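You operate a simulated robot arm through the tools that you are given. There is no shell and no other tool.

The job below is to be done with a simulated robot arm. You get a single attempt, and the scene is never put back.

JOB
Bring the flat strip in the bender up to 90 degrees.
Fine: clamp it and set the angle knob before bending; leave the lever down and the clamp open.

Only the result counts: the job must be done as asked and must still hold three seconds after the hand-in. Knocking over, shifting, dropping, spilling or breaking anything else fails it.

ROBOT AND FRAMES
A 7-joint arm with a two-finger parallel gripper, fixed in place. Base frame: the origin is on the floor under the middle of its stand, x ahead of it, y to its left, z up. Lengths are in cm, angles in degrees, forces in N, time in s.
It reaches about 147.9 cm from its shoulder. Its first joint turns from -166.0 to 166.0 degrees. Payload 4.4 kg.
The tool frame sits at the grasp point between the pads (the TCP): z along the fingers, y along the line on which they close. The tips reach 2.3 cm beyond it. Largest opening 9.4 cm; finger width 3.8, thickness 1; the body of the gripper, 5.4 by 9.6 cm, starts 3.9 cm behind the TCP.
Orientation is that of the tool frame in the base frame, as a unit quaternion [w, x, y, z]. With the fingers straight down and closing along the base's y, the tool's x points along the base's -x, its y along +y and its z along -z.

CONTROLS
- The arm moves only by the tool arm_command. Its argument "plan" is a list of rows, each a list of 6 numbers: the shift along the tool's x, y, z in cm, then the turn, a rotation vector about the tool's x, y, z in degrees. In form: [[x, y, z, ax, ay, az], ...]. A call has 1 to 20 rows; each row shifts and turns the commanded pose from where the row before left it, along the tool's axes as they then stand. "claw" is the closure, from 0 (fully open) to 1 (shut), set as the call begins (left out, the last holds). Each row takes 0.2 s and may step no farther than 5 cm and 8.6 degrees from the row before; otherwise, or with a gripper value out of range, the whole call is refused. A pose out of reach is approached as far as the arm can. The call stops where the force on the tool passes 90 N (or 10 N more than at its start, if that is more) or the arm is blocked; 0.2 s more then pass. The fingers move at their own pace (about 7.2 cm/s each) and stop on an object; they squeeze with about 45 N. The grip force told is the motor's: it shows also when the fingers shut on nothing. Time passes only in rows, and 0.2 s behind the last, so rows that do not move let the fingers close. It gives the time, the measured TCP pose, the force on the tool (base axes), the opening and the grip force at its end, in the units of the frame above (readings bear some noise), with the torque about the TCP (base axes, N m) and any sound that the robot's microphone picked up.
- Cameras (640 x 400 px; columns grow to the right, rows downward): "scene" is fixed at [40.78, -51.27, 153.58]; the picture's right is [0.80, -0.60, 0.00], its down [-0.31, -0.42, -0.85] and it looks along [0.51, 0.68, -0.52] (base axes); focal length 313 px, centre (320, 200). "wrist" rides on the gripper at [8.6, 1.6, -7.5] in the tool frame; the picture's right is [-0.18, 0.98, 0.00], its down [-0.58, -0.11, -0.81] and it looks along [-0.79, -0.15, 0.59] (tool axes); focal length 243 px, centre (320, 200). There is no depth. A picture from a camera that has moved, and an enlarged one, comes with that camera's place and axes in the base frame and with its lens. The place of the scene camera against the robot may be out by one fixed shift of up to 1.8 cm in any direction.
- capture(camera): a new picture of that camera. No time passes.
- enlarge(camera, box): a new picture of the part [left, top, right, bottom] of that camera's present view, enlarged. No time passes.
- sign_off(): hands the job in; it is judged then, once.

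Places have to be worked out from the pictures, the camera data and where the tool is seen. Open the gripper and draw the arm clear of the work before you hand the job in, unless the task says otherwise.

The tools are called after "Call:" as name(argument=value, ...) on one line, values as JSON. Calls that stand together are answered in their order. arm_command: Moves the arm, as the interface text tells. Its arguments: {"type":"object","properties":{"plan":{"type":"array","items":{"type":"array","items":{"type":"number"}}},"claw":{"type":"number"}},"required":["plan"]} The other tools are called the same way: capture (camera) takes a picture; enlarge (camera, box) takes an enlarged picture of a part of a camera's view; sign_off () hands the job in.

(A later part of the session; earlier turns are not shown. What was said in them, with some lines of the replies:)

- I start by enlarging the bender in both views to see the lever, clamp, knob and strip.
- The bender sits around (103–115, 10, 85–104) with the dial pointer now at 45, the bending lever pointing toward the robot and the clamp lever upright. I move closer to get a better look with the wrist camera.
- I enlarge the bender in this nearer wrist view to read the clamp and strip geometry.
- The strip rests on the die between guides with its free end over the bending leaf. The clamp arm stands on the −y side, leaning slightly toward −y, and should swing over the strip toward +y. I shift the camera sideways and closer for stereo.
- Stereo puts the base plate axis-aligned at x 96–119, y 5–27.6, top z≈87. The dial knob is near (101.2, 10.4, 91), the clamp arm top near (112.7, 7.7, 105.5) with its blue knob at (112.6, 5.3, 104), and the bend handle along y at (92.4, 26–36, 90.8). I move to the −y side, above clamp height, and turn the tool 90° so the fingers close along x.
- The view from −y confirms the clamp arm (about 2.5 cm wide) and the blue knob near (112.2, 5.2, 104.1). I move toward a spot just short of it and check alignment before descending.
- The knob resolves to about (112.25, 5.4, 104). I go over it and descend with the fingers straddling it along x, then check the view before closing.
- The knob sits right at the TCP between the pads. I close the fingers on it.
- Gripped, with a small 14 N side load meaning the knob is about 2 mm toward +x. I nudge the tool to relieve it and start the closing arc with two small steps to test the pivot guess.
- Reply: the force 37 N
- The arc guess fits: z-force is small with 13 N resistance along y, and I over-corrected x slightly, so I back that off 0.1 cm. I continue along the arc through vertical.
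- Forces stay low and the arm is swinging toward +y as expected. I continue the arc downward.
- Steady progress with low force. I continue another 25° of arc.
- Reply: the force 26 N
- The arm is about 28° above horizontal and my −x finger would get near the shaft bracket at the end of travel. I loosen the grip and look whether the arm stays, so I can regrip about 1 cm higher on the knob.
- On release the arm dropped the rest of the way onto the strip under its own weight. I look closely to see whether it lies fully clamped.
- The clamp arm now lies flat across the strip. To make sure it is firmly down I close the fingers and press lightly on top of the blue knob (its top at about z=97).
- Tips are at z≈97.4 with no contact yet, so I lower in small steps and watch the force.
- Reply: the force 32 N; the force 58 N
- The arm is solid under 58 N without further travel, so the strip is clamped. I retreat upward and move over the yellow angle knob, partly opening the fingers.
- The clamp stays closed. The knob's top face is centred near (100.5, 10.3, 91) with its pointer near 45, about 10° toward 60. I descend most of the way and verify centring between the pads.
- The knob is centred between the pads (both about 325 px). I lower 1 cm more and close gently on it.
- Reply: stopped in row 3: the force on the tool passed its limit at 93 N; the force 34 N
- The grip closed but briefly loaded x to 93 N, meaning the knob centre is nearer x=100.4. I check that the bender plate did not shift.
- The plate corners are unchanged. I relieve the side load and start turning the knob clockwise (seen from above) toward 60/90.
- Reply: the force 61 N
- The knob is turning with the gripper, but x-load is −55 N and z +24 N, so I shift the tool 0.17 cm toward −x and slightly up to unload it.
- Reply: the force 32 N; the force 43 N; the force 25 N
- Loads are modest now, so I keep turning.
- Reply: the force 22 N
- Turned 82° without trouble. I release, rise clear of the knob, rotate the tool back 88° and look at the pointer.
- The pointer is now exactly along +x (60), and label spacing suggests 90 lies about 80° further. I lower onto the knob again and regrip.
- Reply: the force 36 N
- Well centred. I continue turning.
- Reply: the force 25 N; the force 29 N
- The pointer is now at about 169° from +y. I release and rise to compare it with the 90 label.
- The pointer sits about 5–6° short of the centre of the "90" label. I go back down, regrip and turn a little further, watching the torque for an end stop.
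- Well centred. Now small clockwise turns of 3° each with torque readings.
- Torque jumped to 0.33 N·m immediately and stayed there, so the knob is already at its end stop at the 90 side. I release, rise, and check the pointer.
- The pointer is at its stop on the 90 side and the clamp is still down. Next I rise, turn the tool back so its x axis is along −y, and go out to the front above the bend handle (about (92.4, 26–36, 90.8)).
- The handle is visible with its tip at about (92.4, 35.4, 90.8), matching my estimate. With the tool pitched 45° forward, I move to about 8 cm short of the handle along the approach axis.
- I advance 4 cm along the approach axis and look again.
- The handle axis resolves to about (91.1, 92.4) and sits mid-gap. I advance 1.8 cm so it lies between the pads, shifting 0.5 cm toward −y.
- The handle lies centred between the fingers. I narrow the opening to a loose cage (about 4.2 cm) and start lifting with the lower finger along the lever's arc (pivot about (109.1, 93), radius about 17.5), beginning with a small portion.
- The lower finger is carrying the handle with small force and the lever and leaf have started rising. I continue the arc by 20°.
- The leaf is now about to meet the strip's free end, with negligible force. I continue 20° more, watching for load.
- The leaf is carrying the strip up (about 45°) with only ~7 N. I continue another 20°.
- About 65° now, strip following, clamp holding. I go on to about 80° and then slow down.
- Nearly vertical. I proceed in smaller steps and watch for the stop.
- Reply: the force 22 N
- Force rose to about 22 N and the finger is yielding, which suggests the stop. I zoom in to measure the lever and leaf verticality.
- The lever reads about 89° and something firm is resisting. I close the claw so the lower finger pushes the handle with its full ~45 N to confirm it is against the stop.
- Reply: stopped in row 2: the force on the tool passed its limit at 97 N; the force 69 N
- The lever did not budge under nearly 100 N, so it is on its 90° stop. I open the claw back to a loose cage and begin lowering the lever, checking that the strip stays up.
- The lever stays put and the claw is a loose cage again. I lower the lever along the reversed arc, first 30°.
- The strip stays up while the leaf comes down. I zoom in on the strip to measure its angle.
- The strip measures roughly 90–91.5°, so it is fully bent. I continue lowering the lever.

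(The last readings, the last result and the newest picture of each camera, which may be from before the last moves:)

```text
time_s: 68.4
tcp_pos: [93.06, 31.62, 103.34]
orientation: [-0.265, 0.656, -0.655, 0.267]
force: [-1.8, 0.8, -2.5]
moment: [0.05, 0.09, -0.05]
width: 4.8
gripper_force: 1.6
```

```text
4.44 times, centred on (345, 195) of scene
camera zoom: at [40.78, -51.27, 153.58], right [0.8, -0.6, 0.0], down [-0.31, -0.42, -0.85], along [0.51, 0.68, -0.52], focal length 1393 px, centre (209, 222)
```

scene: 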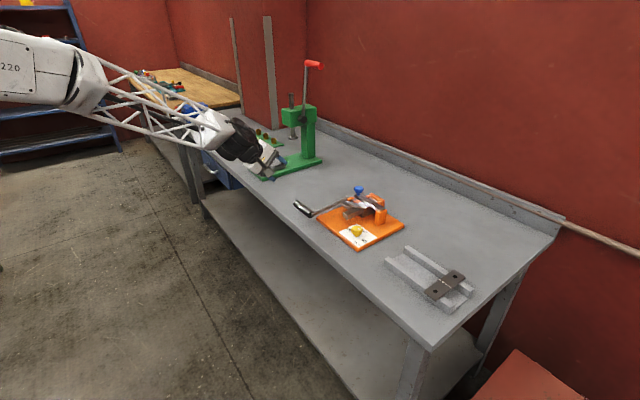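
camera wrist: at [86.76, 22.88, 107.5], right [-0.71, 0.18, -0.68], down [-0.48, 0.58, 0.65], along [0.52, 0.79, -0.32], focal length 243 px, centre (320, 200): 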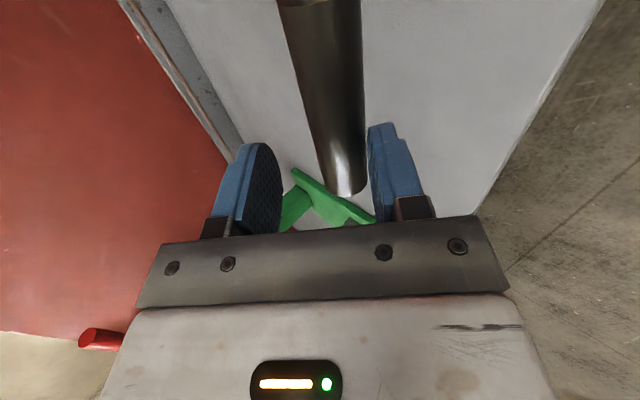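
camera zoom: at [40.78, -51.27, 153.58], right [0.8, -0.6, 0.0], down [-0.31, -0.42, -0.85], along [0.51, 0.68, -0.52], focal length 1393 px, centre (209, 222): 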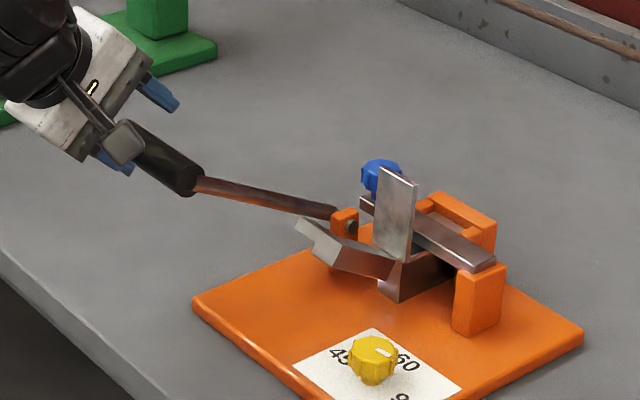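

The handle has slid toward the fingertips, so I push 1.3 cm deeper along the tool axis and then continue lowering toward the rest position.

Call:
arm_command(plan=[[0, 0, 1.3, 0, 0, 0], [0, 1.14, 0.44, 0, 0, 0], [0, 1.14, 0.44, 0, 0, 0], [0, 1.36, 0.71, 0, 0, 0], [0, 1.29, 0.82, 0, 0, 0], [0, 0, 0, 0, 0, 0]])

Call:
capture(camera="wrist")

Call:
enlarge(camera="scene", box=[290, 150, 400, 240])

```text
time_s: 69.8
tcp_pos: [92.11, 31.62, 97.25]
orientation: [-0.265, 0.655, -0.655, 0.267]
force: [-1.9, 0.0, -3.3]
moment: [0.06, 0.04, -0.08]
width: 4.85
gripper_force: 1.8
```

```text
taken
camera wrist: at [85.91, 22.89, 101.34], right [-0.71, 0.18, -0.68], down [-0.48, 0.58, 0.65], along [0.52, 0.79, -0.32], focal length 243 px, centre (320, 200)
```

wrist: 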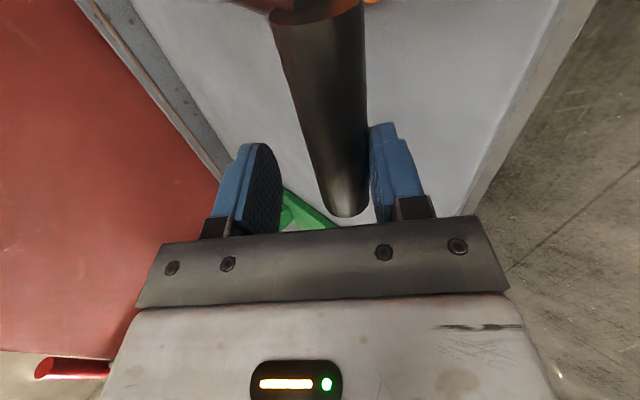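

```text
4.44 times, centred on (345, 195) of scene
camera zoom: at [40.78, -51.27, 153.58], right [0.8, -0.6, 0.0], down [-0.31, -0.42, -0.85], along [0.51, 0.68, -0.52], focal length 1393 px, centre (209, 222)
```

zoom: 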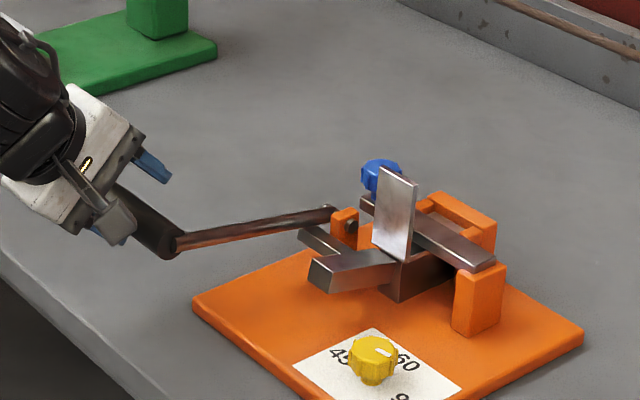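

Handle is re-centred and at about 10°. I lower the rest of the way to the original rest position.

Call:
arm_command(plan=[[0, 1.21, 0.93, 0, 0, 0], [0, 1.13, 1.03, 0, 0, 0], [0, 0.64, 0.66, 0, 0, 0], [0, 0, 0, 0, 0, 0]])

Call:
capture(camera="wrist")

Call:
enlarge(camera="scene", box=[280, 170, 420, 258])

```text
time_s: 70.8
tcp_pos: [91.89, 31.55, 93.28]
orientation: [-0.264, 0.656, -0.655, 0.266]
force: [-3.3, 1.0, -3.7]
moment: [0.12, 0.06, -0.04]
width: 4.92
gripper_force: 2.6
```

```text
taken
camera wrist: at [85.6, 22.87, 97.47], right [-0.71, 0.18, -0.68], down [-0.48, 0.58, 0.65], along [0.52, 0.79, -0.32], focal length 243 px, centre (320, 200)
```

wrist: 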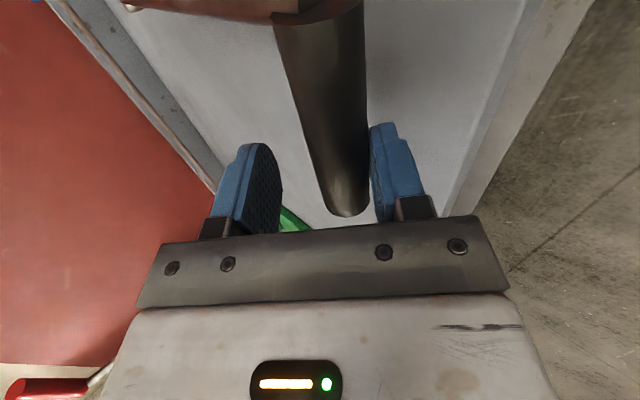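

```text
4.55 times, centred on (350, 214) of scene
camera zoom: at [40.78, -51.27, 153.58], right [0.8, -0.6, 0.0], down [-0.31, -0.42, -0.85], along [0.51, 0.68, -0.52], focal length 1425 px, centre (184, 136)
```

zoom: 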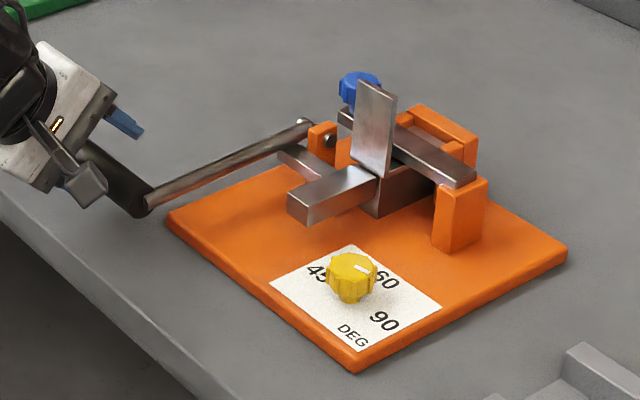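

The lever looks back at its initial place, with light contact on the lower finger. I lower a little more to free it fully and compare.

Call:
arm_command(plan=[[0, 0.5, 0, 0, 0, 0], [0, 0.4, 0, 0, 0, 0], [0, 0, 0, 0, 0, 0]])

Call:
enlarge(camera="scene", box=[280, 170, 420, 258])

Call:
capture(camera="wrist")

```text
time_s: 71.6
tcp_pos: [91.11, 31.53, 92.57]
orientation: [-0.265, 0.656, -0.654, 0.267]
force: [-0.7, -0.7, 0.4]
moment: [-0.04, 0.01, -0.01]
width: 4.69
gripper_force: 0.0
```

```text
4.55 times, centred on (350, 214) of scene
camera zoom: at [40.78, -51.27, 153.58], right [0.8, -0.6, 0.0], down [-0.31, -0.42, -0.85], along [0.51, 0.68, -0.52], focal length 1425 px, centre (184, 136)
```

zoom: 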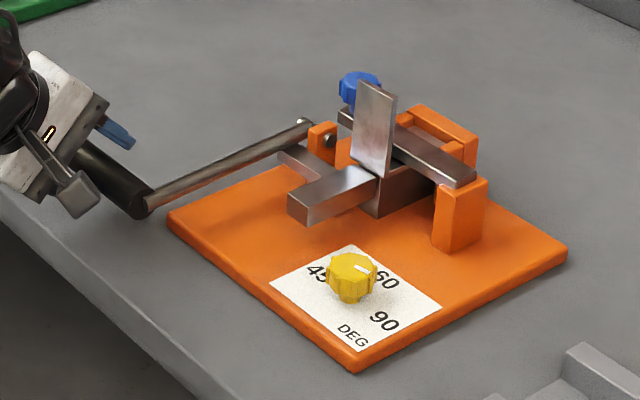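

```text
taken
camera wrist: at [84.92, 22.92, 96.84], right [-0.71, 0.18, -0.68], down [-0.48, 0.58, 0.65], along [0.52, 0.79, -0.32], focal length 243 px, centre (320, 200)
```

wrist: 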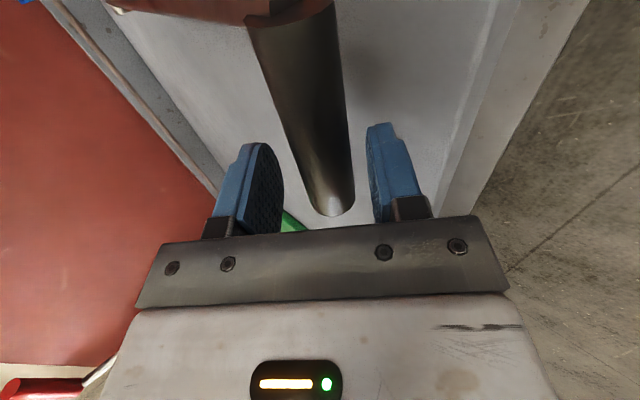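

The lever rests down by itself with no load and matches its starting place; the strip stands at about 90°. I open the claw, back out along the tool axis, level the tool to point straight down, and move above the clamp's blue knob.

Call:
arm_command(plan=[[0, 0, 0, 0, 0, 0], [0, 0, -2, 0, 0, 0], [0, 0, -4, 0, 0, 0], [0, 0, -4, 0, 0, 0], [0, 0, 0, -7.5, 0, 0], [0, 0, 0, -7.5, 0, 0], [0, 0, 0, -7.5, 0, 0], [0, 0, 0, -7.5, 0, 0], [0, 0, 0, -7.5, 0, 0], [0, 0, 0, -7.5, 0, 0], [0, 0, -4.5, 0, 0, 0], [0, 0, -4.5, 0, 0, 0], [0, 0, -4.4, 0, 0, 0], [0, 0, 0, 0, 0, 0]], claw=0.42)

```text
time_s: 74.6
tcp_pos: [84.12, 31.67, 113.35]
orientation: [-0.007, -0.707, 0.707, 0.004]
force: [-0.1, -0.5, -0.7]
moment: [0.01, -0.04, -0.01]
width: 5.43
gripper_force: 0.0
```

Call:
arm_command(plan=[[1.3, -4.7, 0, 0.9, -0.2, 0], [1.3, -4.7, 0, 0, 0, 0], [1.3, -4.7, 0, 0, 0, 0], [1.3, -4.7, 0, 0, 0, 0], [1.3, -4.7, 0, 0, 0, 0], [1.3, -4.6, 0, 0, 0, 0], [0, 0, 0, 0, 0, 0]])

Call:
capture(camera="wrist")

Call:
enlarge(camera="scene", box=[280, 170, 420, 258])

```text
time_s: 76.2
tcp_pos: [112.5, 23.89, 112.81]
orientation: [0.0, 0.708, -0.707, 0.001]
force: [-0.1, 0.7, 0.1]
moment: [-0.02, -0.03, 0.02]
width: 5.44
gripper_force: 0.0
```

```text
taken
camera wrist: at [110.97, 15.19, 120.25], right [-0.98, 0.18, 0.0], down [0.11, 0.58, 0.81], along [0.15, 0.79, -0.59], focal length 243 px, centre (320, 200)
```

wrist: 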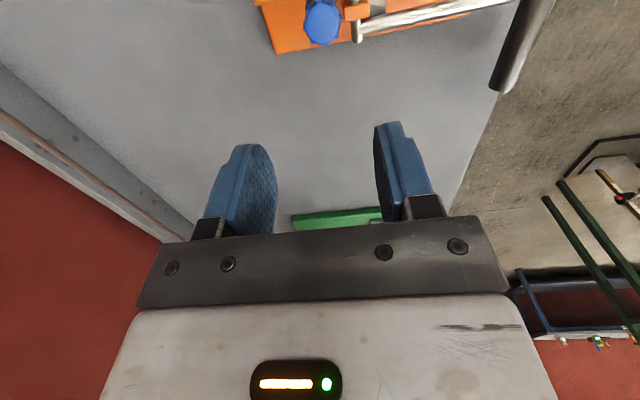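

```text
4.55 times, centred on (350, 214) of scene
camera zoom: at [40.78, -51.27, 153.58], right [0.8, -0.6, 0.0], down [-0.31, -0.42, -0.85], along [0.51, 0.68, -0.52], focal length 1425 px, centre (184, 136)
```

zoom: 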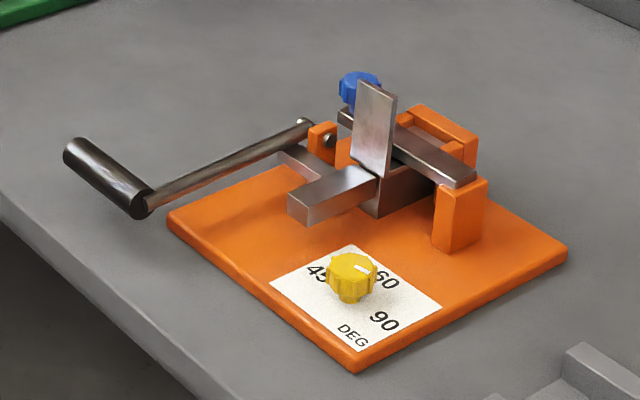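

The bending lever is exactly at its starting place. I back off in −y so that the camera sees the clamp knob and the bent strip together.

Call:
arm_command(plan=[[3.5, 0, 0, 0, 0, 0], [3.5, 0, 0, 0, 0, 0], [0, 0, 0, 0, 0, 0]])

Call:
enlarge(camera="wrist", box=[250, 20, 430, 170])

```text
time_s: 77.0
tcp_pos: [112.53, 16.81, 113.0]
orientation: [0.0, -0.707, 0.707, 0.001]
force: [-0.2, -0.1, 0.8]
moment: [0.0, 0.0, 0.01]
width: 5.45
gripper_force: 0.0
```

```text
2.67 times, centred on (340, 95) of wrist
camera zoom: at [110.97, 8.1, 120.36], right [-0.98, 0.18, 0.0], down [0.11, 0.58, 0.81], along [0.15, 0.79, -0.59], focal length 647 px, centre (267, 480)
```

zoom: 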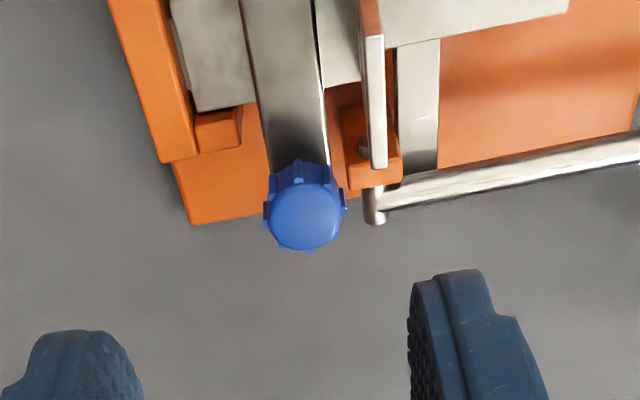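

From this view the clamp knob top is at about (112.1, 22.4, 97) and the bent strip's top edge is at x≈109.1–109.7, y up to about 20, z≈99. To keep the −x finger off the strip I will grip the knob offset about 1.3 cm toward +y and 1 cm high. I move over and descend partway.

Call:
arm_command(plan=[[-3.5, 0.4, 0, 0, 0, 0], [-3.45, 0, 0, 0, 0, 0], [0, 0, 4, 0, 0, 0], [0, 0, 4, 0, 0, 0], [0, 0, 4, 0, 0, 0], [0, 0, 0, 0, 0, 0]])

Call:
capture(camera="wrist")

```text
time_s: 78.4
tcp_pos: [111.91, 23.6, 100.93]
orientation: [0.001, -0.707, 0.707, 0.0]
force: [0.9, 0.3, -0.7]
moment: [0.0, 0.03, 0.0]
width: 5.46
gripper_force: 0.0
```

```text
taken
camera wrist: at [110.44, 14.85, 108.41], right [-0.98, 0.18, 0.0], down [0.11, 0.58, 0.81], along [0.15, 0.79, -0.59], focal length 243 px, centre (320, 200)
```

wrist: 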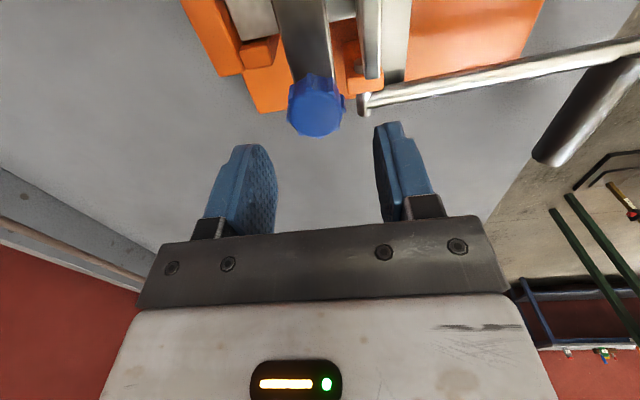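

The knob is 0.15 cm toward +x of my centre. I narrow the opening, shift, and descend to the grip height.

Call:
arm_command(plan=[[0, -0.15, 0, 0, 0, 0], [0, 0, 1.5, 0, 0, 0], [0, 0, 1.5, 0, 0, 0], [0, 0, 0.75, 0, 0, 0], [0, 0, 0, 0, 0, 0]], claw=0.55)

Call:
capture(camera="wrist")

Call:
enlarge(camera="scene", box=[320, 160, 400, 220])

```text
time_s: 79.6
tcp_pos: [112.25, 23.72, 97.41]
orientation: [0.0, 0.707, -0.707, 0.0]
force: [0.1, -1.3, -1.1]
moment: [0.04, 0.0, -0.04]
width: 4.24
gripper_force: 0.0
```

```text
taken
camera wrist: at [110.72, 14.95, 104.71], right [-0.98, 0.18, 0.0], down [0.11, 0.58, 0.81], along [0.15, 0.79, -0.59], focal length 243 px, centre (320, 200)
```

wrist: 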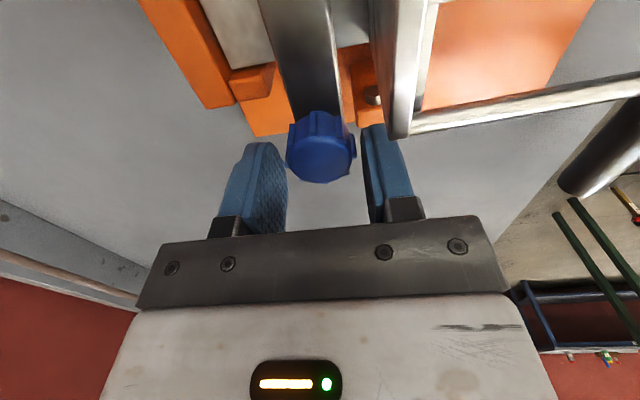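

```text
6.67 times, centred on (360, 190) of scene
camera zoom: at [40.78, -51.27, 153.58], right [0.8, -0.6, 0.0], down [-0.31, -0.42, -0.85], along [0.51, 0.68, -0.52], focal length 2090 px, centre (53, 267)
```

zoom: 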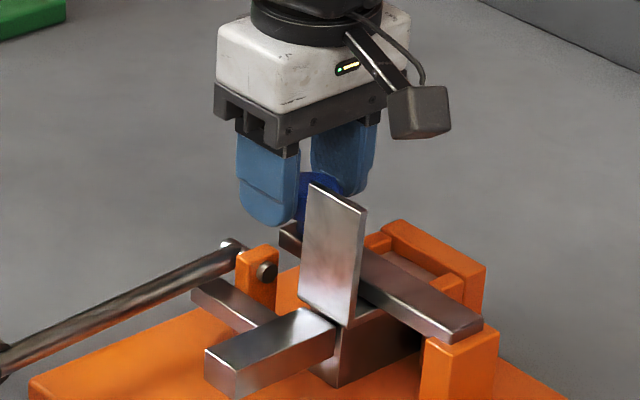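

The knob is well centred between the pads and clear of the strip. I close the claw.

Call:
arm_command(plan=[[0, 0, 0, 0, 0, 0], [0, 0, 0, 0, 0, 0], [0, 0, 0, 0, 0, 0]], claw=1)

Call:
capture(camera="wrist")

```text
time_s: 80.4
tcp_pos: [112.06, 23.66, 97.26]
orientation: [0.001, 0.707, -0.707, 0.0]
force: [-79.8, -10.6, 8.3]
moment: [-0.62, 0.74, -0.6]
width: 2.89
gripper_force: 45.0
```

```text
taken
camera wrist: at [110.59, 14.96, 104.7], right [-0.98, 0.18, 0.0], down [0.11, 0.58, 0.81], along [0.15, 0.79, -0.59], focal length 243 px, centre (320, 200)
```

wrist: 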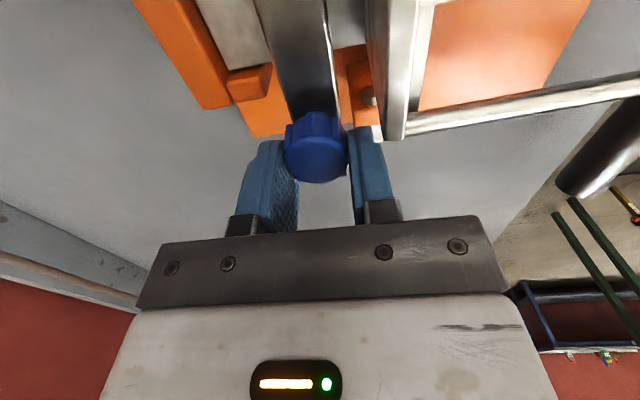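

Gripped, but with −80 N in x, so I relieve that first by shifting about 0.18 cm toward −x.

Call:
arm_command(plan=[[0, 0.1, 0, 0, 0, 0], [0, 0.07, 0, 0, 0, 0], [0, 0, 0, 0, 0, 0]])

```text
time_s: 81.2
tcp_pos: [112.17, 23.77, 97.32]
orientation: [0.0, -0.707, 0.707, -0.001]
force: [-43.7, -13.5, -1.8]
moment: [-0.03, 0.17, -0.36]
width: 2.94
gripper_force: 45.1
```

Call:
arm_command(plan=[[0, 0.1, 0, 0, 0, 0], [0.03, 0, 0, 0, 0, 0], [0, 0, 0, 0, 0, 0]])

```text
time_s: 82.0
tcp_pos: [111.99, 23.67, 97.25]
orientation: [0.001, -0.707, 0.707, 0.0]
force: [24.1, -5.1, -12.7]
moment: [1.33, -0.22, 0.12]
width: 2.91
gripper_force: 44.9
```

Side load is small now. I start lifting the clamp arm along its arc (pivot about (10.7, 93.4), radius 12).

Call:
arm_command(plan=[[0.2, -0.04, -0.75, 0, 0, 0], [0.25, 0, -0.78, 0, 0, 0], [0, 0, 0, 0, 0, 0]])

Call:
capture(camera="wrist")

Call:
enlarge(camera="scene", box=[320, 160, 400, 220])

```text
time_s: 82.8
tcp_pos: [112.16, 23.29, 99.0]
orientation: [0.001, 0.707, -0.707, 0.0]
force: [30.3, -1.1, -13.5]
moment: [1.36, -0.26, 0.25]
width: 2.91
gripper_force: 45.3
```

```text
taken
camera wrist: at [110.55, 14.52, 106.3], right [-0.98, 0.18, 0.0], down [0.11, 0.58, 0.81], along [0.15, 0.79, -0.59], focal length 243 px, centre (320, 200)
```

wrist: 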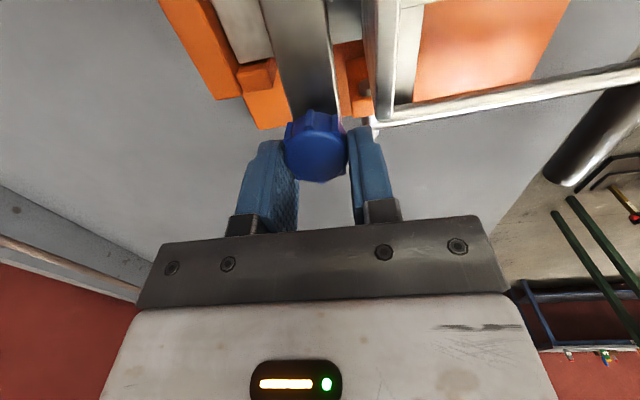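

```text
6.67 times, centred on (360, 190) of scene
camera zoom: at [40.78, -51.27, 153.58], right [0.8, -0.6, 0.0], down [-0.31, -0.42, -0.85], along [0.51, 0.68, -0.52], focal length 2090 px, centre (53, 267)
```

zoom: 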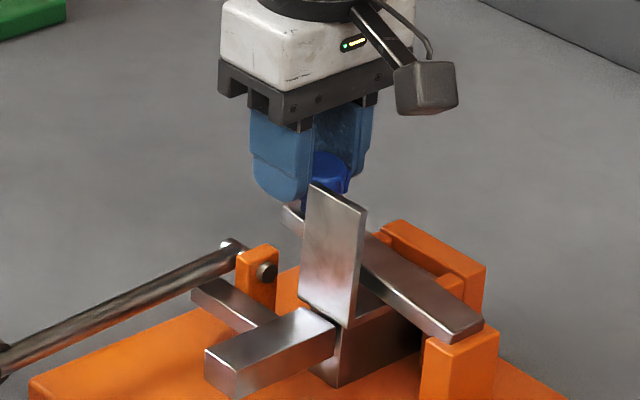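

The arm lifts cleanly with about 13 N. I continue two more steps, keeping the finger beyond the strip's edge until it is above it.

Call:
arm_command(plan=[[0.4, -0.05, -0.97, 0, 0, 0], [0.48, 0, -0.94, 0, 0, 0], [0, 0, 0, 0, 0, 0]])

Call:
capture(camera="wrist")

Call:
enlarge(camera="scene", box=[320, 160, 400, 220])

```text
time_s: 83.6
tcp_pos: [111.96, 22.47, 100.81]
orientation: [0.0, -0.707, 0.707, 0.0]
force: [3.2, 3.6, -10.8]
moment: [1.28, 0.06, -0.06]
width: 2.9
gripper_force: 45.1
```

```text
taken
camera wrist: at [110.57, 13.7, 108.23], right [-0.98, 0.18, 0.0], down [0.11, 0.58, 0.81], along [0.15, 0.79, -0.59], focal length 243 px, centre (320, 200)
```

wrist: 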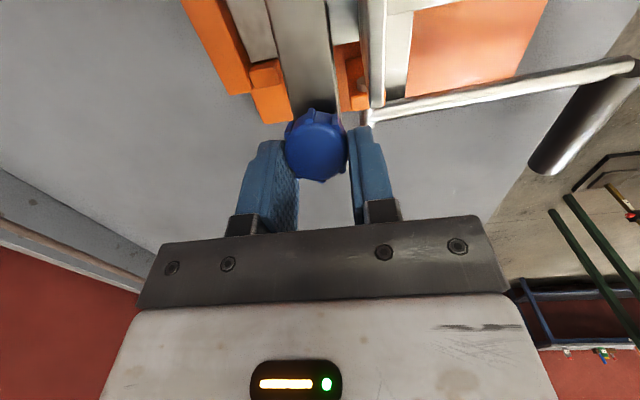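

```text
6.67 times, centred on (360, 190) of scene
camera zoom: at [40.78, -51.27, 153.58], right [0.8, -0.6, 0.0], down [-0.31, -0.42, -0.85], along [0.51, 0.68, -0.52], focal length 2090 px, centre (53, 267)
```

zoom: 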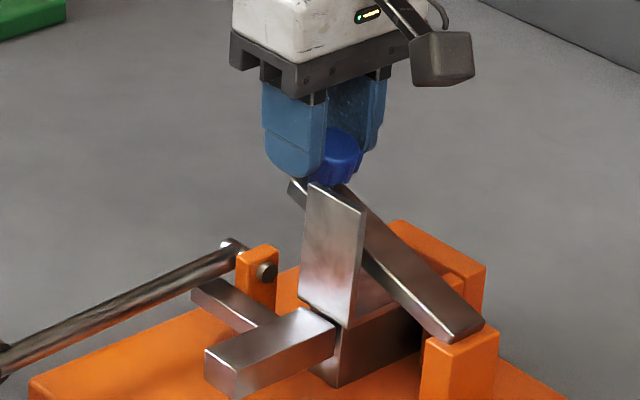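

Forces are low and the finger tips are nearly above the strip's top. I continue on the arc.

Call:
arm_command(plan=[[0.45, 0, -0.9, 0, 0, 0], [0.64, 0, -0.84, 0, 0, 0], [0.71, 0, -0.77, 0, 0, 0], [0, 0, 0, 0, 0, 0]])

Call:
capture(camera="wrist")

Call:
enlarge(camera="scene", box=[320, 150, 400, 220])

```text
time_s: 84.6
tcp_pos: [112.18, 20.72, 103.37]
orientation: [0.0, 0.707, -0.707, -0.001]
force: [-6.2, 7.2, -6.9]
moment: [1.29, 0.27, -0.04]
width: 2.89
gripper_force: 44.7
```

```text
taken
camera wrist: at [110.56, 11.99, 110.75], right [-0.98, 0.18, 0.0], down [0.11, 0.58, 0.81], along [0.15, 0.79, -0.59], focal length 243 px, centre (320, 200)
```

wrist: 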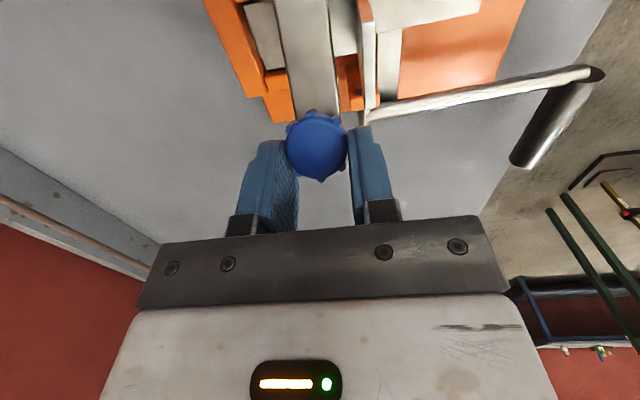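

```text
5.71 times, centred on (360, 185) of scene
camera zoom: at [40.78, -51.27, 153.58], right [0.8, -0.6, 0.0], down [-0.31, -0.42, -0.85], along [0.51, 0.68, -0.52], focal length 1791 px, centre (91, 286)
```

zoom: 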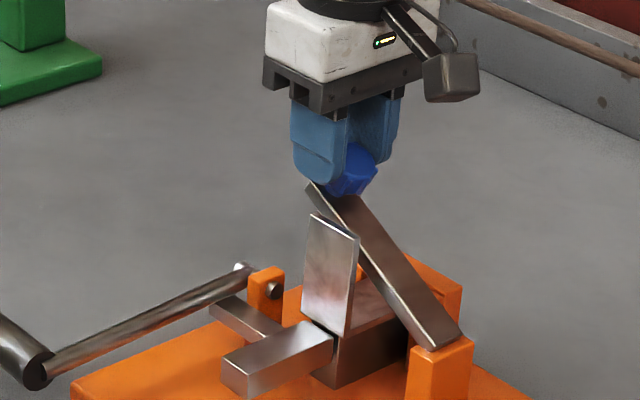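

Clear of the strip and following well. I continue toward vertical.

Call:
arm_command(plan=[[0.77, 0, -0.71, 0, 0, 0], [0.84, 0, -0.64, 0, 0, 0], [0.88, 0, -0.57, 0, 0, 0], [0.94, 0, -0.48, 0, 0, 0], [0.97, 0, -0.4, 0, 0, 0], [0, 0, 0, 0, 0, 0]])

Call:
capture(camera="wrist")

Call:
enlarge(camera="scene", box=[320, 150, 400, 220])

```text
time_s: 86.0
tcp_pos: [112.0, 16.19, 106.33]
orientation: [0.001, -0.707, 0.707, -0.002]
force: [41.0, 15.0, 8.5]
moment: [1.32, -0.77, 0.24]
width: 2.88
gripper_force: 45.3
```

```text
taken
camera wrist: at [110.53, 7.47, 113.63], right [-0.98, 0.18, 0.0], down [0.11, 0.58, 0.81], along [0.15, 0.79, -0.59], focal length 243 px, centre (320, 200)
```

wrist: 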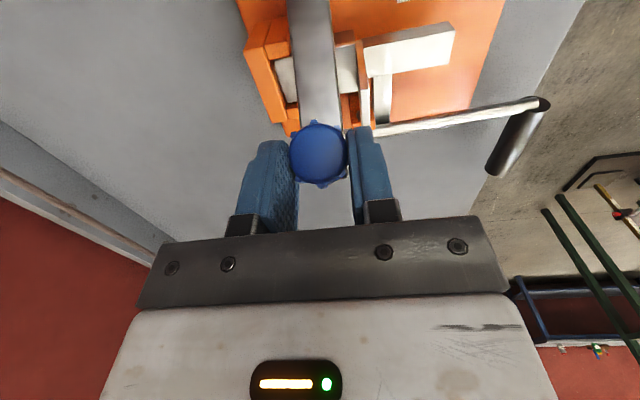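

```text
5.71 times, centred on (360, 185) of scene
camera zoom: at [40.78, -51.27, 153.58], right [0.8, -0.6, 0.0], down [-0.31, -0.42, -0.85], along [0.51, 0.68, -0.52], focal length 1791 px, centre (91, 286)
```

zoom: 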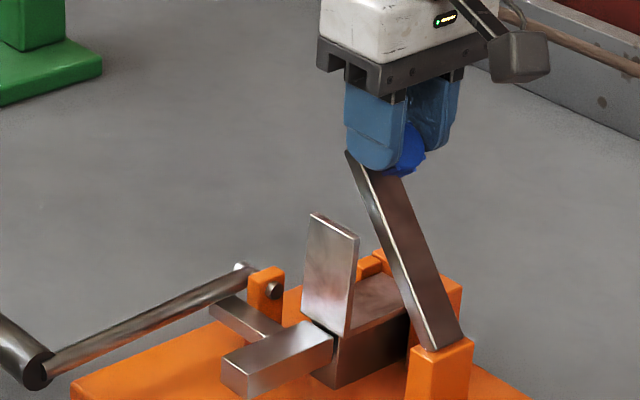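

Good. I correct the x side load and continue through the vertical.

Call:
arm_command(plan=[[1.0, -0.07, -0.32, 0, 0, 0], [1.03, 0, -0.23, 0, 0, 0], [1.04, 0, -0.13, 0, 0, 0], [1.05, 0, -0.05, 0, 0, 0], [1.05, 0, 0.05, 0, 0, 0], [0, 0, 0, 0, 0, 0]])

Call:
capture(camera="wrist")

Call:
enlarge(camera="scene", box=[320, 140, 420, 230])

```text
time_s: 87.4
tcp_pos: [112.1, 10.85, 106.97]
orientation: [-0.001, 0.707, -0.707, 0.001]
force: [36.8, 9.3, 23.7]
moment: [1.19, -0.62, -0.21]
width: 2.9
gripper_force: 44.8
```

```text
taken
camera wrist: at [110.54, 2.23, 114.34], right [-0.98, 0.18, 0.0], down [0.11, 0.58, 0.81], along [0.15, 0.79, -0.59], focal length 243 px, centre (320, 200)
```

wrist: 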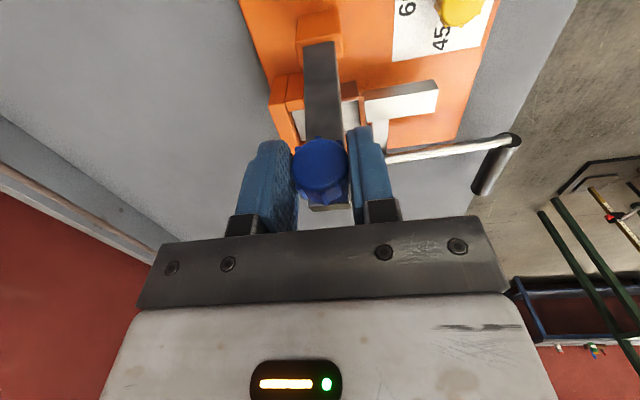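

```text
4.44 times, centred on (370, 185) of scene
camera zoom: at [40.78, -51.27, 153.58], right [0.8, -0.6, 0.0], down [-0.31, -0.42, -0.85], along [0.51, 0.68, -0.52], focal length 1393 px, centre (98, 267)
```

zoom: 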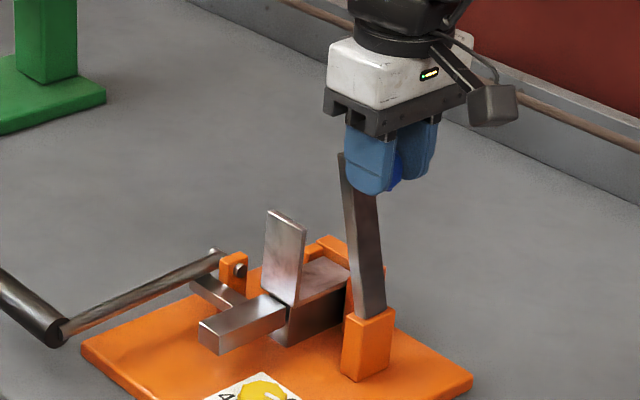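

Nearly vertical. I relieve x and z loads slightly and continue to the open side.

Call:
arm_command(plan=[[1.04, -0.08, 0.05, 0, 0, 0], [1.03, 0, 0.18, 0, 0, 0], [1.0, 0, 0.28, 0, 0, 0], [0, 0, 0, 0, 0, 0]])

Call:
capture(camera="wrist")

Call:
enlarge(camera="scene", box=[320, 140, 420, 230])

```text
time_s: 88.4
tcp_pos: [112.15, 7.87, 106.33]
orientation: [0.0, 0.707, -0.707, 0.0]
force: [-11.3, 3.6, 26.7]
moment: [1.11, 0.19, 0.11]
width: 2.93
gripper_force: 45.1
```

```text
taken
camera wrist: at [110.56, -0.78, 113.71], right [-0.98, 0.18, 0.0], down [0.11, 0.58, 0.81], along [0.15, 0.79, -0.59], focal length 243 px, centre (320, 200)
```

wrist: 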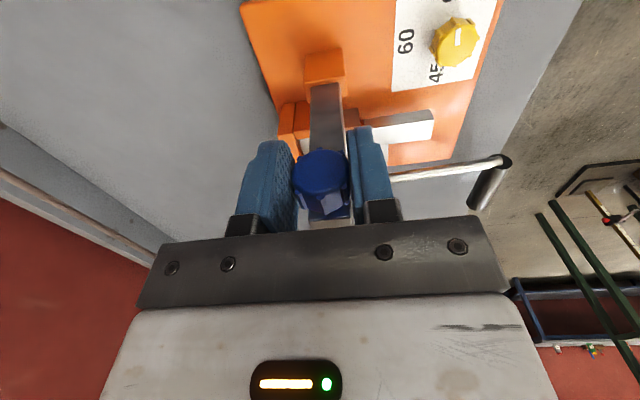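

```text
4.44 times, centred on (370, 185) of scene
camera zoom: at [40.78, -51.27, 153.58], right [0.8, -0.6, 0.0], down [-0.31, -0.42, -0.85], along [0.51, 0.68, -0.52], focal length 1393 px, centre (98, 267)
```

zoom: 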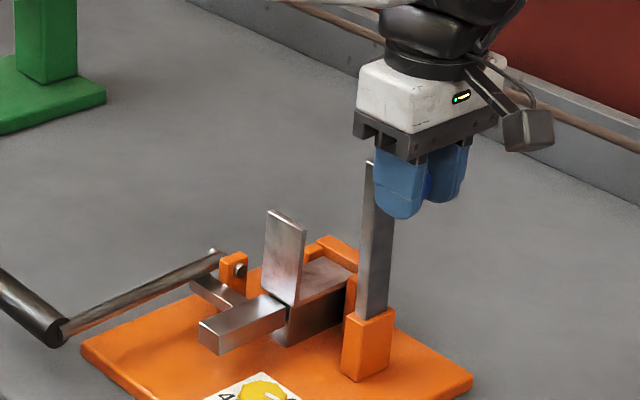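

The arm is past vertical. I continue gently to its open stop.

Call:
arm_command(plan=[[0.5, 0, 0.1, 0, 0, 0], [0.5, 0, 0.18, 0, 0, 0], [0.4, 0, 0.15, 0, 0, 0], [0, 0, 0, 0, 0, 0]])

Call:
enlarge(camera="scene", box=[320, 140, 420, 230])

```text
time_s: 89.4
tcp_pos: [112.15, 6.57, 105.82]
orientation: [-0.001, -0.707, 0.708, 0.0]
force: [-52.5, 3.4, 16.3]
moment: [1.09, 0.58, 0.52]
width: 2.91
gripper_force: 45.2
```

```text
4.44 times, centred on (370, 185) of scene
camera zoom: at [40.78, -51.27, 153.58], right [0.8, -0.6, 0.0], down [-0.31, -0.42, -0.85], along [0.51, 0.68, -0.52], focal length 1393 px, centre (98, 267)
```

zoom: 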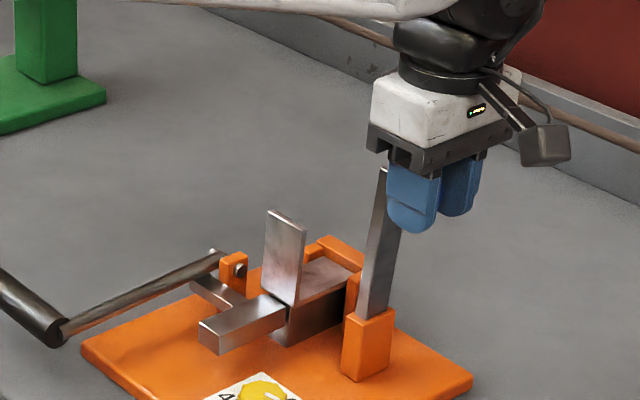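

Call:
arm_command(plan=[[0.2, 0.08, 0.06, 0, 0, 0], [0.2, 0, 0.06, 0, 0, 0], [0, 0, 0, 0, 0, 0]])

Call:
enlarge(camera="scene", box=[335, 175, 410, 225])

```text
time_s: 90.2
tcp_pos: [112.02, 6.14, 105.64]
orientation: [-0.001, -0.707, 0.707, 0.0]
force: [-71.5, 9.2, 4.7]
moment: [1.46, 0.44, 0.49]
width: 2.9
gripper_force: 45.0
```

```text
8.00 times, centred on (372, 200) of scene
camera zoom: at [40.78, -51.27, 153.58], right [0.8, -0.6, 0.0], down [-0.31, -0.42, -0.85], along [0.51, 0.68, -0.52], focal length 2507 px, centre (-100, 200)
```

zoom: 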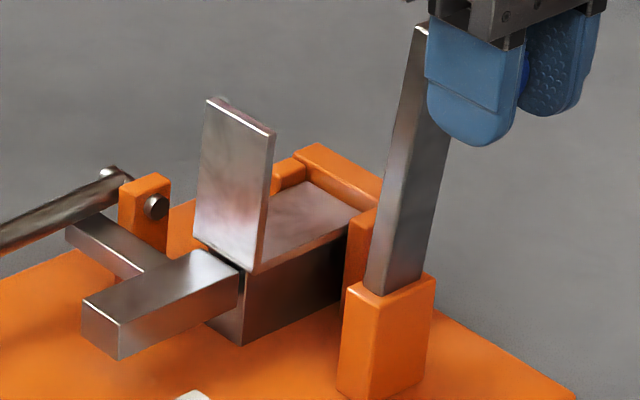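

The arm still leans less than at the start, so the grip must have slipped on the knob. I check with the wrist camera.

Call:
capture(camera="wrist")

```text
taken
camera wrist: at [110.59, -2.49, 113.05], right [-0.98, 0.18, 0.0], down [0.11, 0.58, 0.81], along [0.15, 0.79, -0.59], focal length 243 px, centre (320, 200)
```

wrist: 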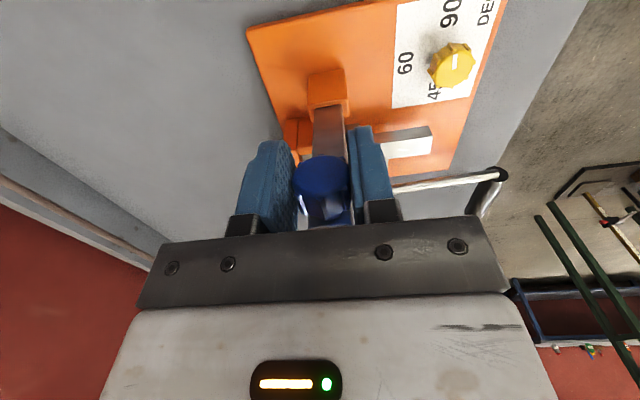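

The knob is now right at the TCP, so about 8° of travel remains to the original open stop. I relieve x and continue toward −y and slightly down.

Call:
arm_command(plan=[[0, 0.12, 0, 0, 0, 0], [0.5, 0, 0.2, 0, 0, 0], [0.5, 0, 0.22, 0, 0, 0], [0, 0, 0, 0, 0, 0]])

Call:
enlarge(camera="scene", box=[335, 175, 410, 225])

```text
time_s: 91.2
tcp_pos: [112.14, 5.09, 105.3]
orientation: [0.001, -0.707, 0.707, -0.001]
force: [-3.3, 12.0, -2.4]
moment: [1.37, -0.05, 0.04]
width: 2.91
gripper_force: 45.0
```

```text
8.00 times, centred on (372, 200) of scene
camera zoom: at [40.78, -51.27, 153.58], right [0.8, -0.6, 0.0], down [-0.31, -0.42, -0.85], along [0.51, 0.68, -0.52], focal length 2507 px, centre (-100, 200)
```

zoom: 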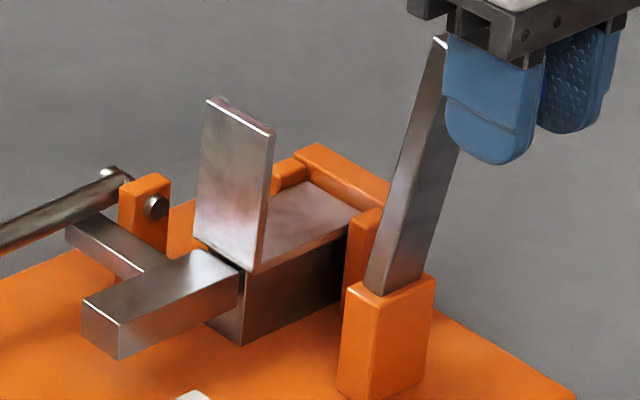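

Call:
arm_command(plan=[[0.45, 0, 0.2, 0, 0, 0], [0.45, 0, 0.22, 0, 0, 0], [0, 0, 0, 0, 0, 0]])

Call:
enlarge(camera="scene", box=[335, 175, 410, 225])

```text
time_s: 92.0
tcp_pos: [112.07, 4.39, 104.82]
orientation: [0.001, -0.707, 0.707, 0.0]
force: [-0.2, 9.6, 5.7]
moment: [1.39, -0.08, -0.03]
width: 2.89
gripper_force: 45.2
```

```text
8.00 times, centred on (372, 200) of scene
camera zoom: at [40.78, -51.27, 153.58], right [0.8, -0.6, 0.0], down [-0.31, -0.42, -0.85], along [0.51, 0.68, -0.52], focal length 2507 px, centre (-100, 200)
```

zoom: 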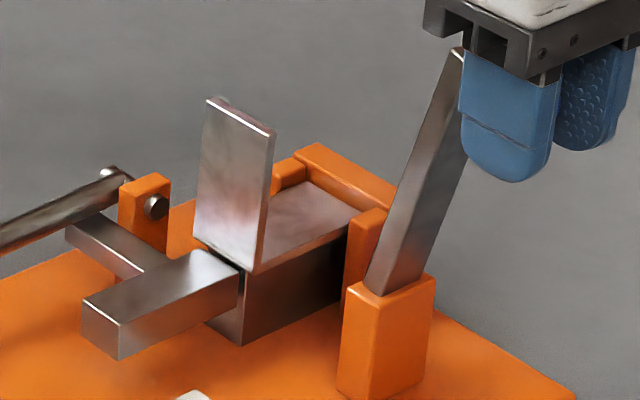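

Almost identical to the initial lean now. One more small nudge to reach the stop.

Call:
arm_command(plan=[[0.25, 0, 0.12, 0, 0, 0], [0, 0, 0, 0, 0, 0]])

Call:
enlarge(camera="scene", box=[335, 175, 410, 225])

```text
time_s: 92.6
tcp_pos: [112.11, 4.01, 104.8]
orientation: [-0.001, 0.707, -0.707, 0.001]
force: [4.6, 8.7, 8.1]
moment: [1.28, -0.16, -0.17]
width: 2.91
gripper_force: 44.7
```

```text
8.00 times, centred on (372, 200) of scene
camera zoom: at [40.78, -51.27, 153.58], right [0.8, -0.6, 0.0], down [-0.31, -0.42, -0.85], along [0.51, 0.68, -0.52], focal length 2507 px, centre (-100, 200)
```

zoom: 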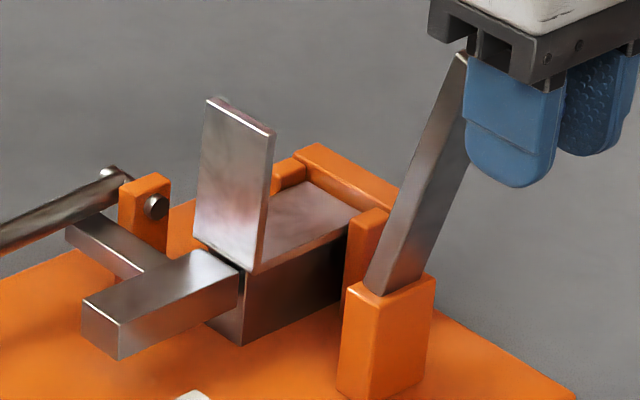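

The clamp arm is back at its original open lean. I release the knob and check that it stays.

Call:
arm_command(plan=[[0, 0, 0, 0, 0, 0], [0, 0, 0, 0, 0, 0], [0, 0, 0, 0, 0, 0], [0, 0, 0, 0, 0, 0]], claw=0.35)

Call:
enlarge(camera="scene", box=[335, 175, 410, 225])

Call:
capture(camera="wrist")

```text
time_s: 93.6
tcp_pos: [112.13, 4.01, 104.76]
orientation: [0.0, 0.707, -0.707, 0.0]
force: [-0.5, -0.3, 0.8]
moment: [-0.01, 0.01, 0.0]
width: 6.11
gripper_force: 0.1
```

```text
8.00 times, centred on (372, 200) of scene
camera zoom: at [40.78, -51.27, 153.58], right [0.8, -0.6, 0.0], down [-0.31, -0.42, -0.85], along [0.51, 0.68, -0.52], focal length 2507 px, centre (-100, 200)
```

zoom: 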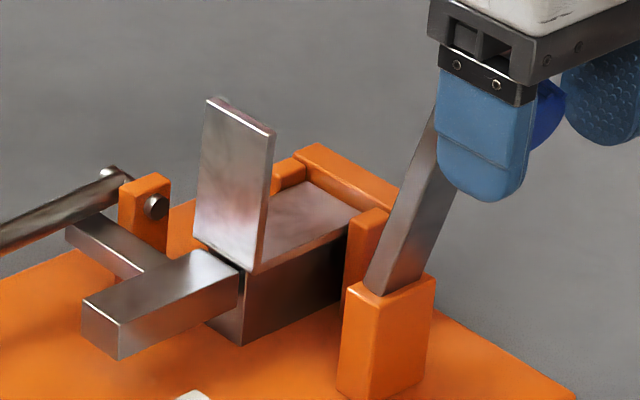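

```text
taken
camera wrist: at [110.55, -4.66, 112.14], right [-0.98, 0.18, 0.0], down [0.11, 0.58, 0.81], along [0.15, 0.79, -0.59], focal length 243 px, centre (320, 200)
```

wrist: 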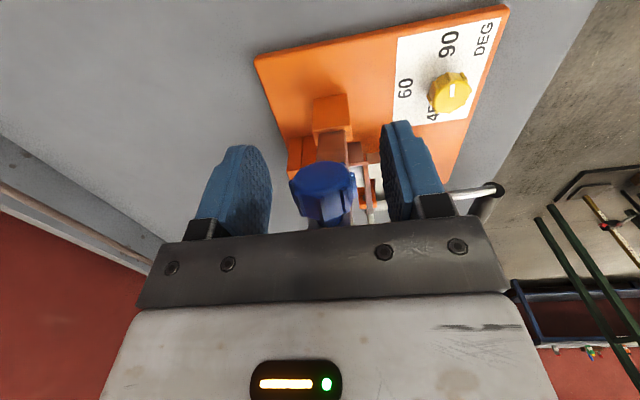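

The clamp arm stays open. I lift straight up, away from everything, and check the final state.

Call:
arm_command(plan=[[0, 0, -2, 0, 0, 0], [0, 0, -3, 0, 0, 0], [0, 0, -4, 0, 0, 0], [0, 0, -4, 0, 0, 0], [3, 3, 0, 0, 0, 0], [3, 3, 0, 0, 0, 0], [3, 3, 0, 0, 0, 0], [0, 4, 0, 0, 0, 0], [0, 4, 0, 0, 0, 0], [0, 4, 0, 0, 0, 0], [0, 4, 0, 0, 0, 0], [0, 4, 0, 0, 0, 0], [0, 0, 0, 0, 0, 0]], claw=0)

Call:
capture(camera="scene")

Call:
enlarge(camera="scene", box=[280, 170, 420, 258])

Call:
enlarge(camera="scene", box=[345, 180, 385, 210])

```text
time_s: 96.4
tcp_pos: [83.07, -5.24, 117.89]
orientation: [0.001, 0.707, -0.707, 0.0]
force: [0.1, -0.3, 0.5]
moment: [-0.02, -0.01, -0.01]
width: 9.45
gripper_force: 0.1
```

```text
taken
```

scene: 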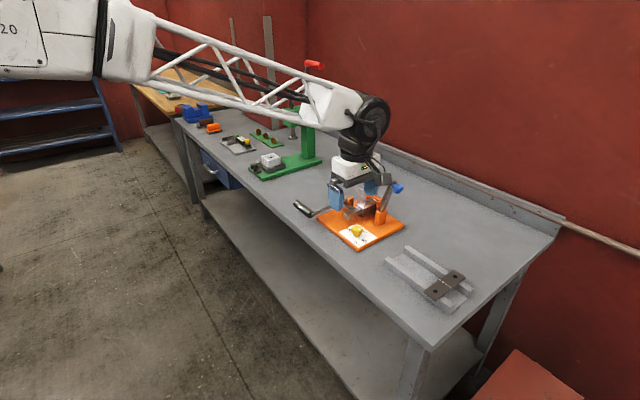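

```text
4.55 times, centred on (350, 214) of scene
camera zoom: at [40.78, -51.27, 153.58], right [0.8, -0.6, 0.0], down [-0.31, -0.42, -0.85], along [0.51, 0.68, -0.52], focal length 1425 px, centre (184, 136)
```

zoom: 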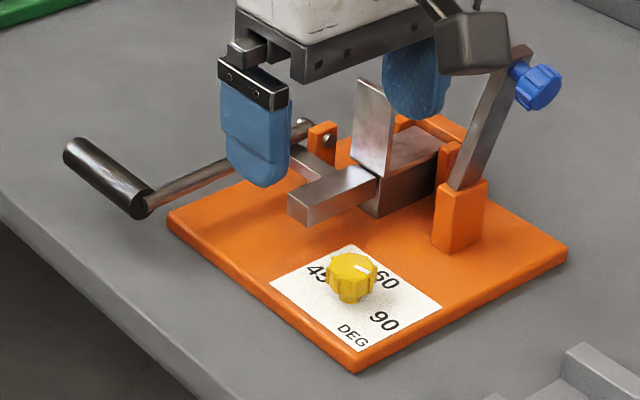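

```text
13.33 times, centred on (365, 195) of scene
camera zoom: at [40.78, -51.27, 153.58], right [0.8, -0.6, 0.0], down [-0.31, -0.42, -0.85], along [0.51, 0.68, -0.52], focal length 4179 px, centre (-280, 267)
```

zoom: 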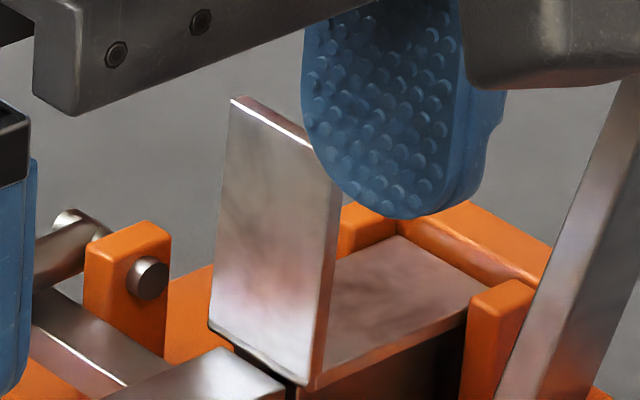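

The strip stands at about 90°, the lever is down, the clamp is open at its original lean, and the knob is on 90. I draw the arm further back and up, then do one last unobstructed check.

Call:
arm_command(plan=[[0, 3.6, -2.6, 0, 0, 0], [0, 3.6, -2.6, 0, 0, 0], [0, 3.6, -2.6, 0, 0, 0], [0, 3.6, -2.6, 0, 0, 0], [0, 3.6, -2.6, 0, 0, 0], [0, 3.6, 0, 0, 0, 0], [0, 0, 0, 0, 0, 0], [0, 0, 0, 0, 0, 0]])

Call:
capture(camera="scene")

Call:
enlarge(camera="scene", box=[280, 170, 420, 258])

Call:
enlarge(camera="scene", box=[335, 215, 385, 250])

```text
time_s: 98.2
tcp_pos: [61.52, -4.94, 130.66]
orientation: [0.001, -0.707, 0.707, 0.0]
force: [0.0, -0.1, 0.0]
moment: [0.0, 0.0, 0.0]
width: 9.4
gripper_force: 0.1
```

```text
taken
```

scene: 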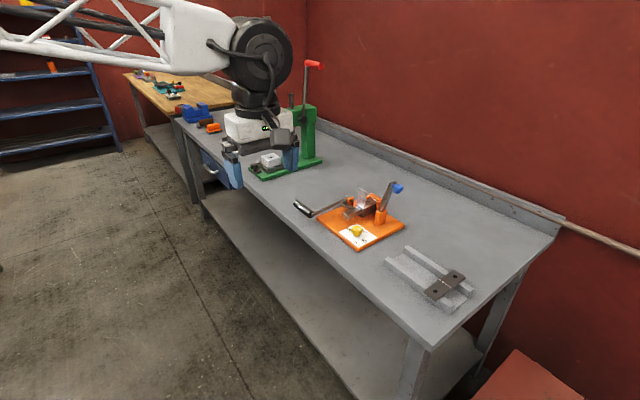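

```text
4.55 times, centred on (350, 214) of scene
camera zoom: at [40.78, -51.27, 153.58], right [0.8, -0.6, 0.0], down [-0.31, -0.42, -0.85], along [0.51, 0.68, -0.52], focal length 1425 px, centre (184, 136)
```

zoom: 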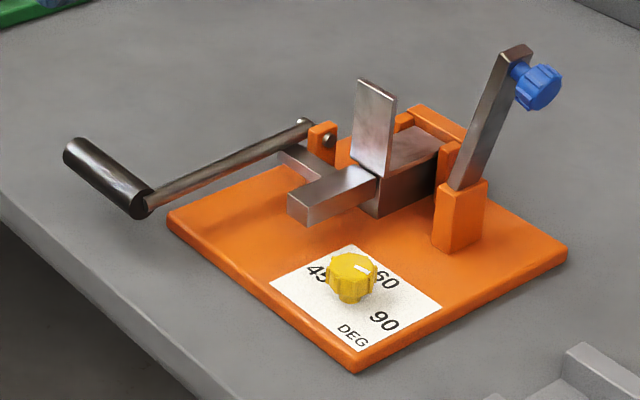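

```text
11.43 times, centred on (360, 232) of scene
camera zoom: at [40.78, -51.27, 153.58], right [0.8, -0.6, 0.0], down [-0.31, -0.42, -0.85], along [0.51, 0.68, -0.52], focal length 3582 px, centre (-137, -171)
```

zoom: 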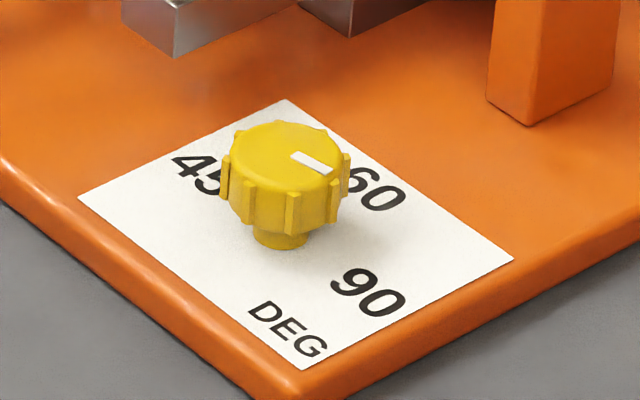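

In the last picture the strip stands upright at about 90°. The bending lever is down in its starting place, the clamp is open, and the dial pointer is at its end stop on the 90 side. Nothing else has moved and the arm is clear with the gripper open, so I hand the job in.

Call:
sign_off()

```text
The job is handed in.
```

The strip is bent to about 90°; the scene pictures read 90–91.5°, give or take about 1°. The job has been handed in.

- **Order:** I clamped the strip first, then set the angle knob, then bent. The lever reached its stop and did not move with nearly 100 N on it.
- **Angle knob:** it is at its end stop on the 90 side. The pointer sits a few degrees short of the middle of the printed "90", but the knob would not turn further. It had started the same amount off the "45".
- **Lever and clamp:** the lever is down where it started, and the clamp is open at its original lean. The strip stayed up after the lever came down and the clamp was opened.
- **Surroundings:** the bender plate was in the same place in the last pictures, and I saw nothing else shifted. The force limit tripped twice, at 93 N closing on the angle knob and 97 N closing on the lever handle.

The arm is drawn back clear of the bench with the gripper open.
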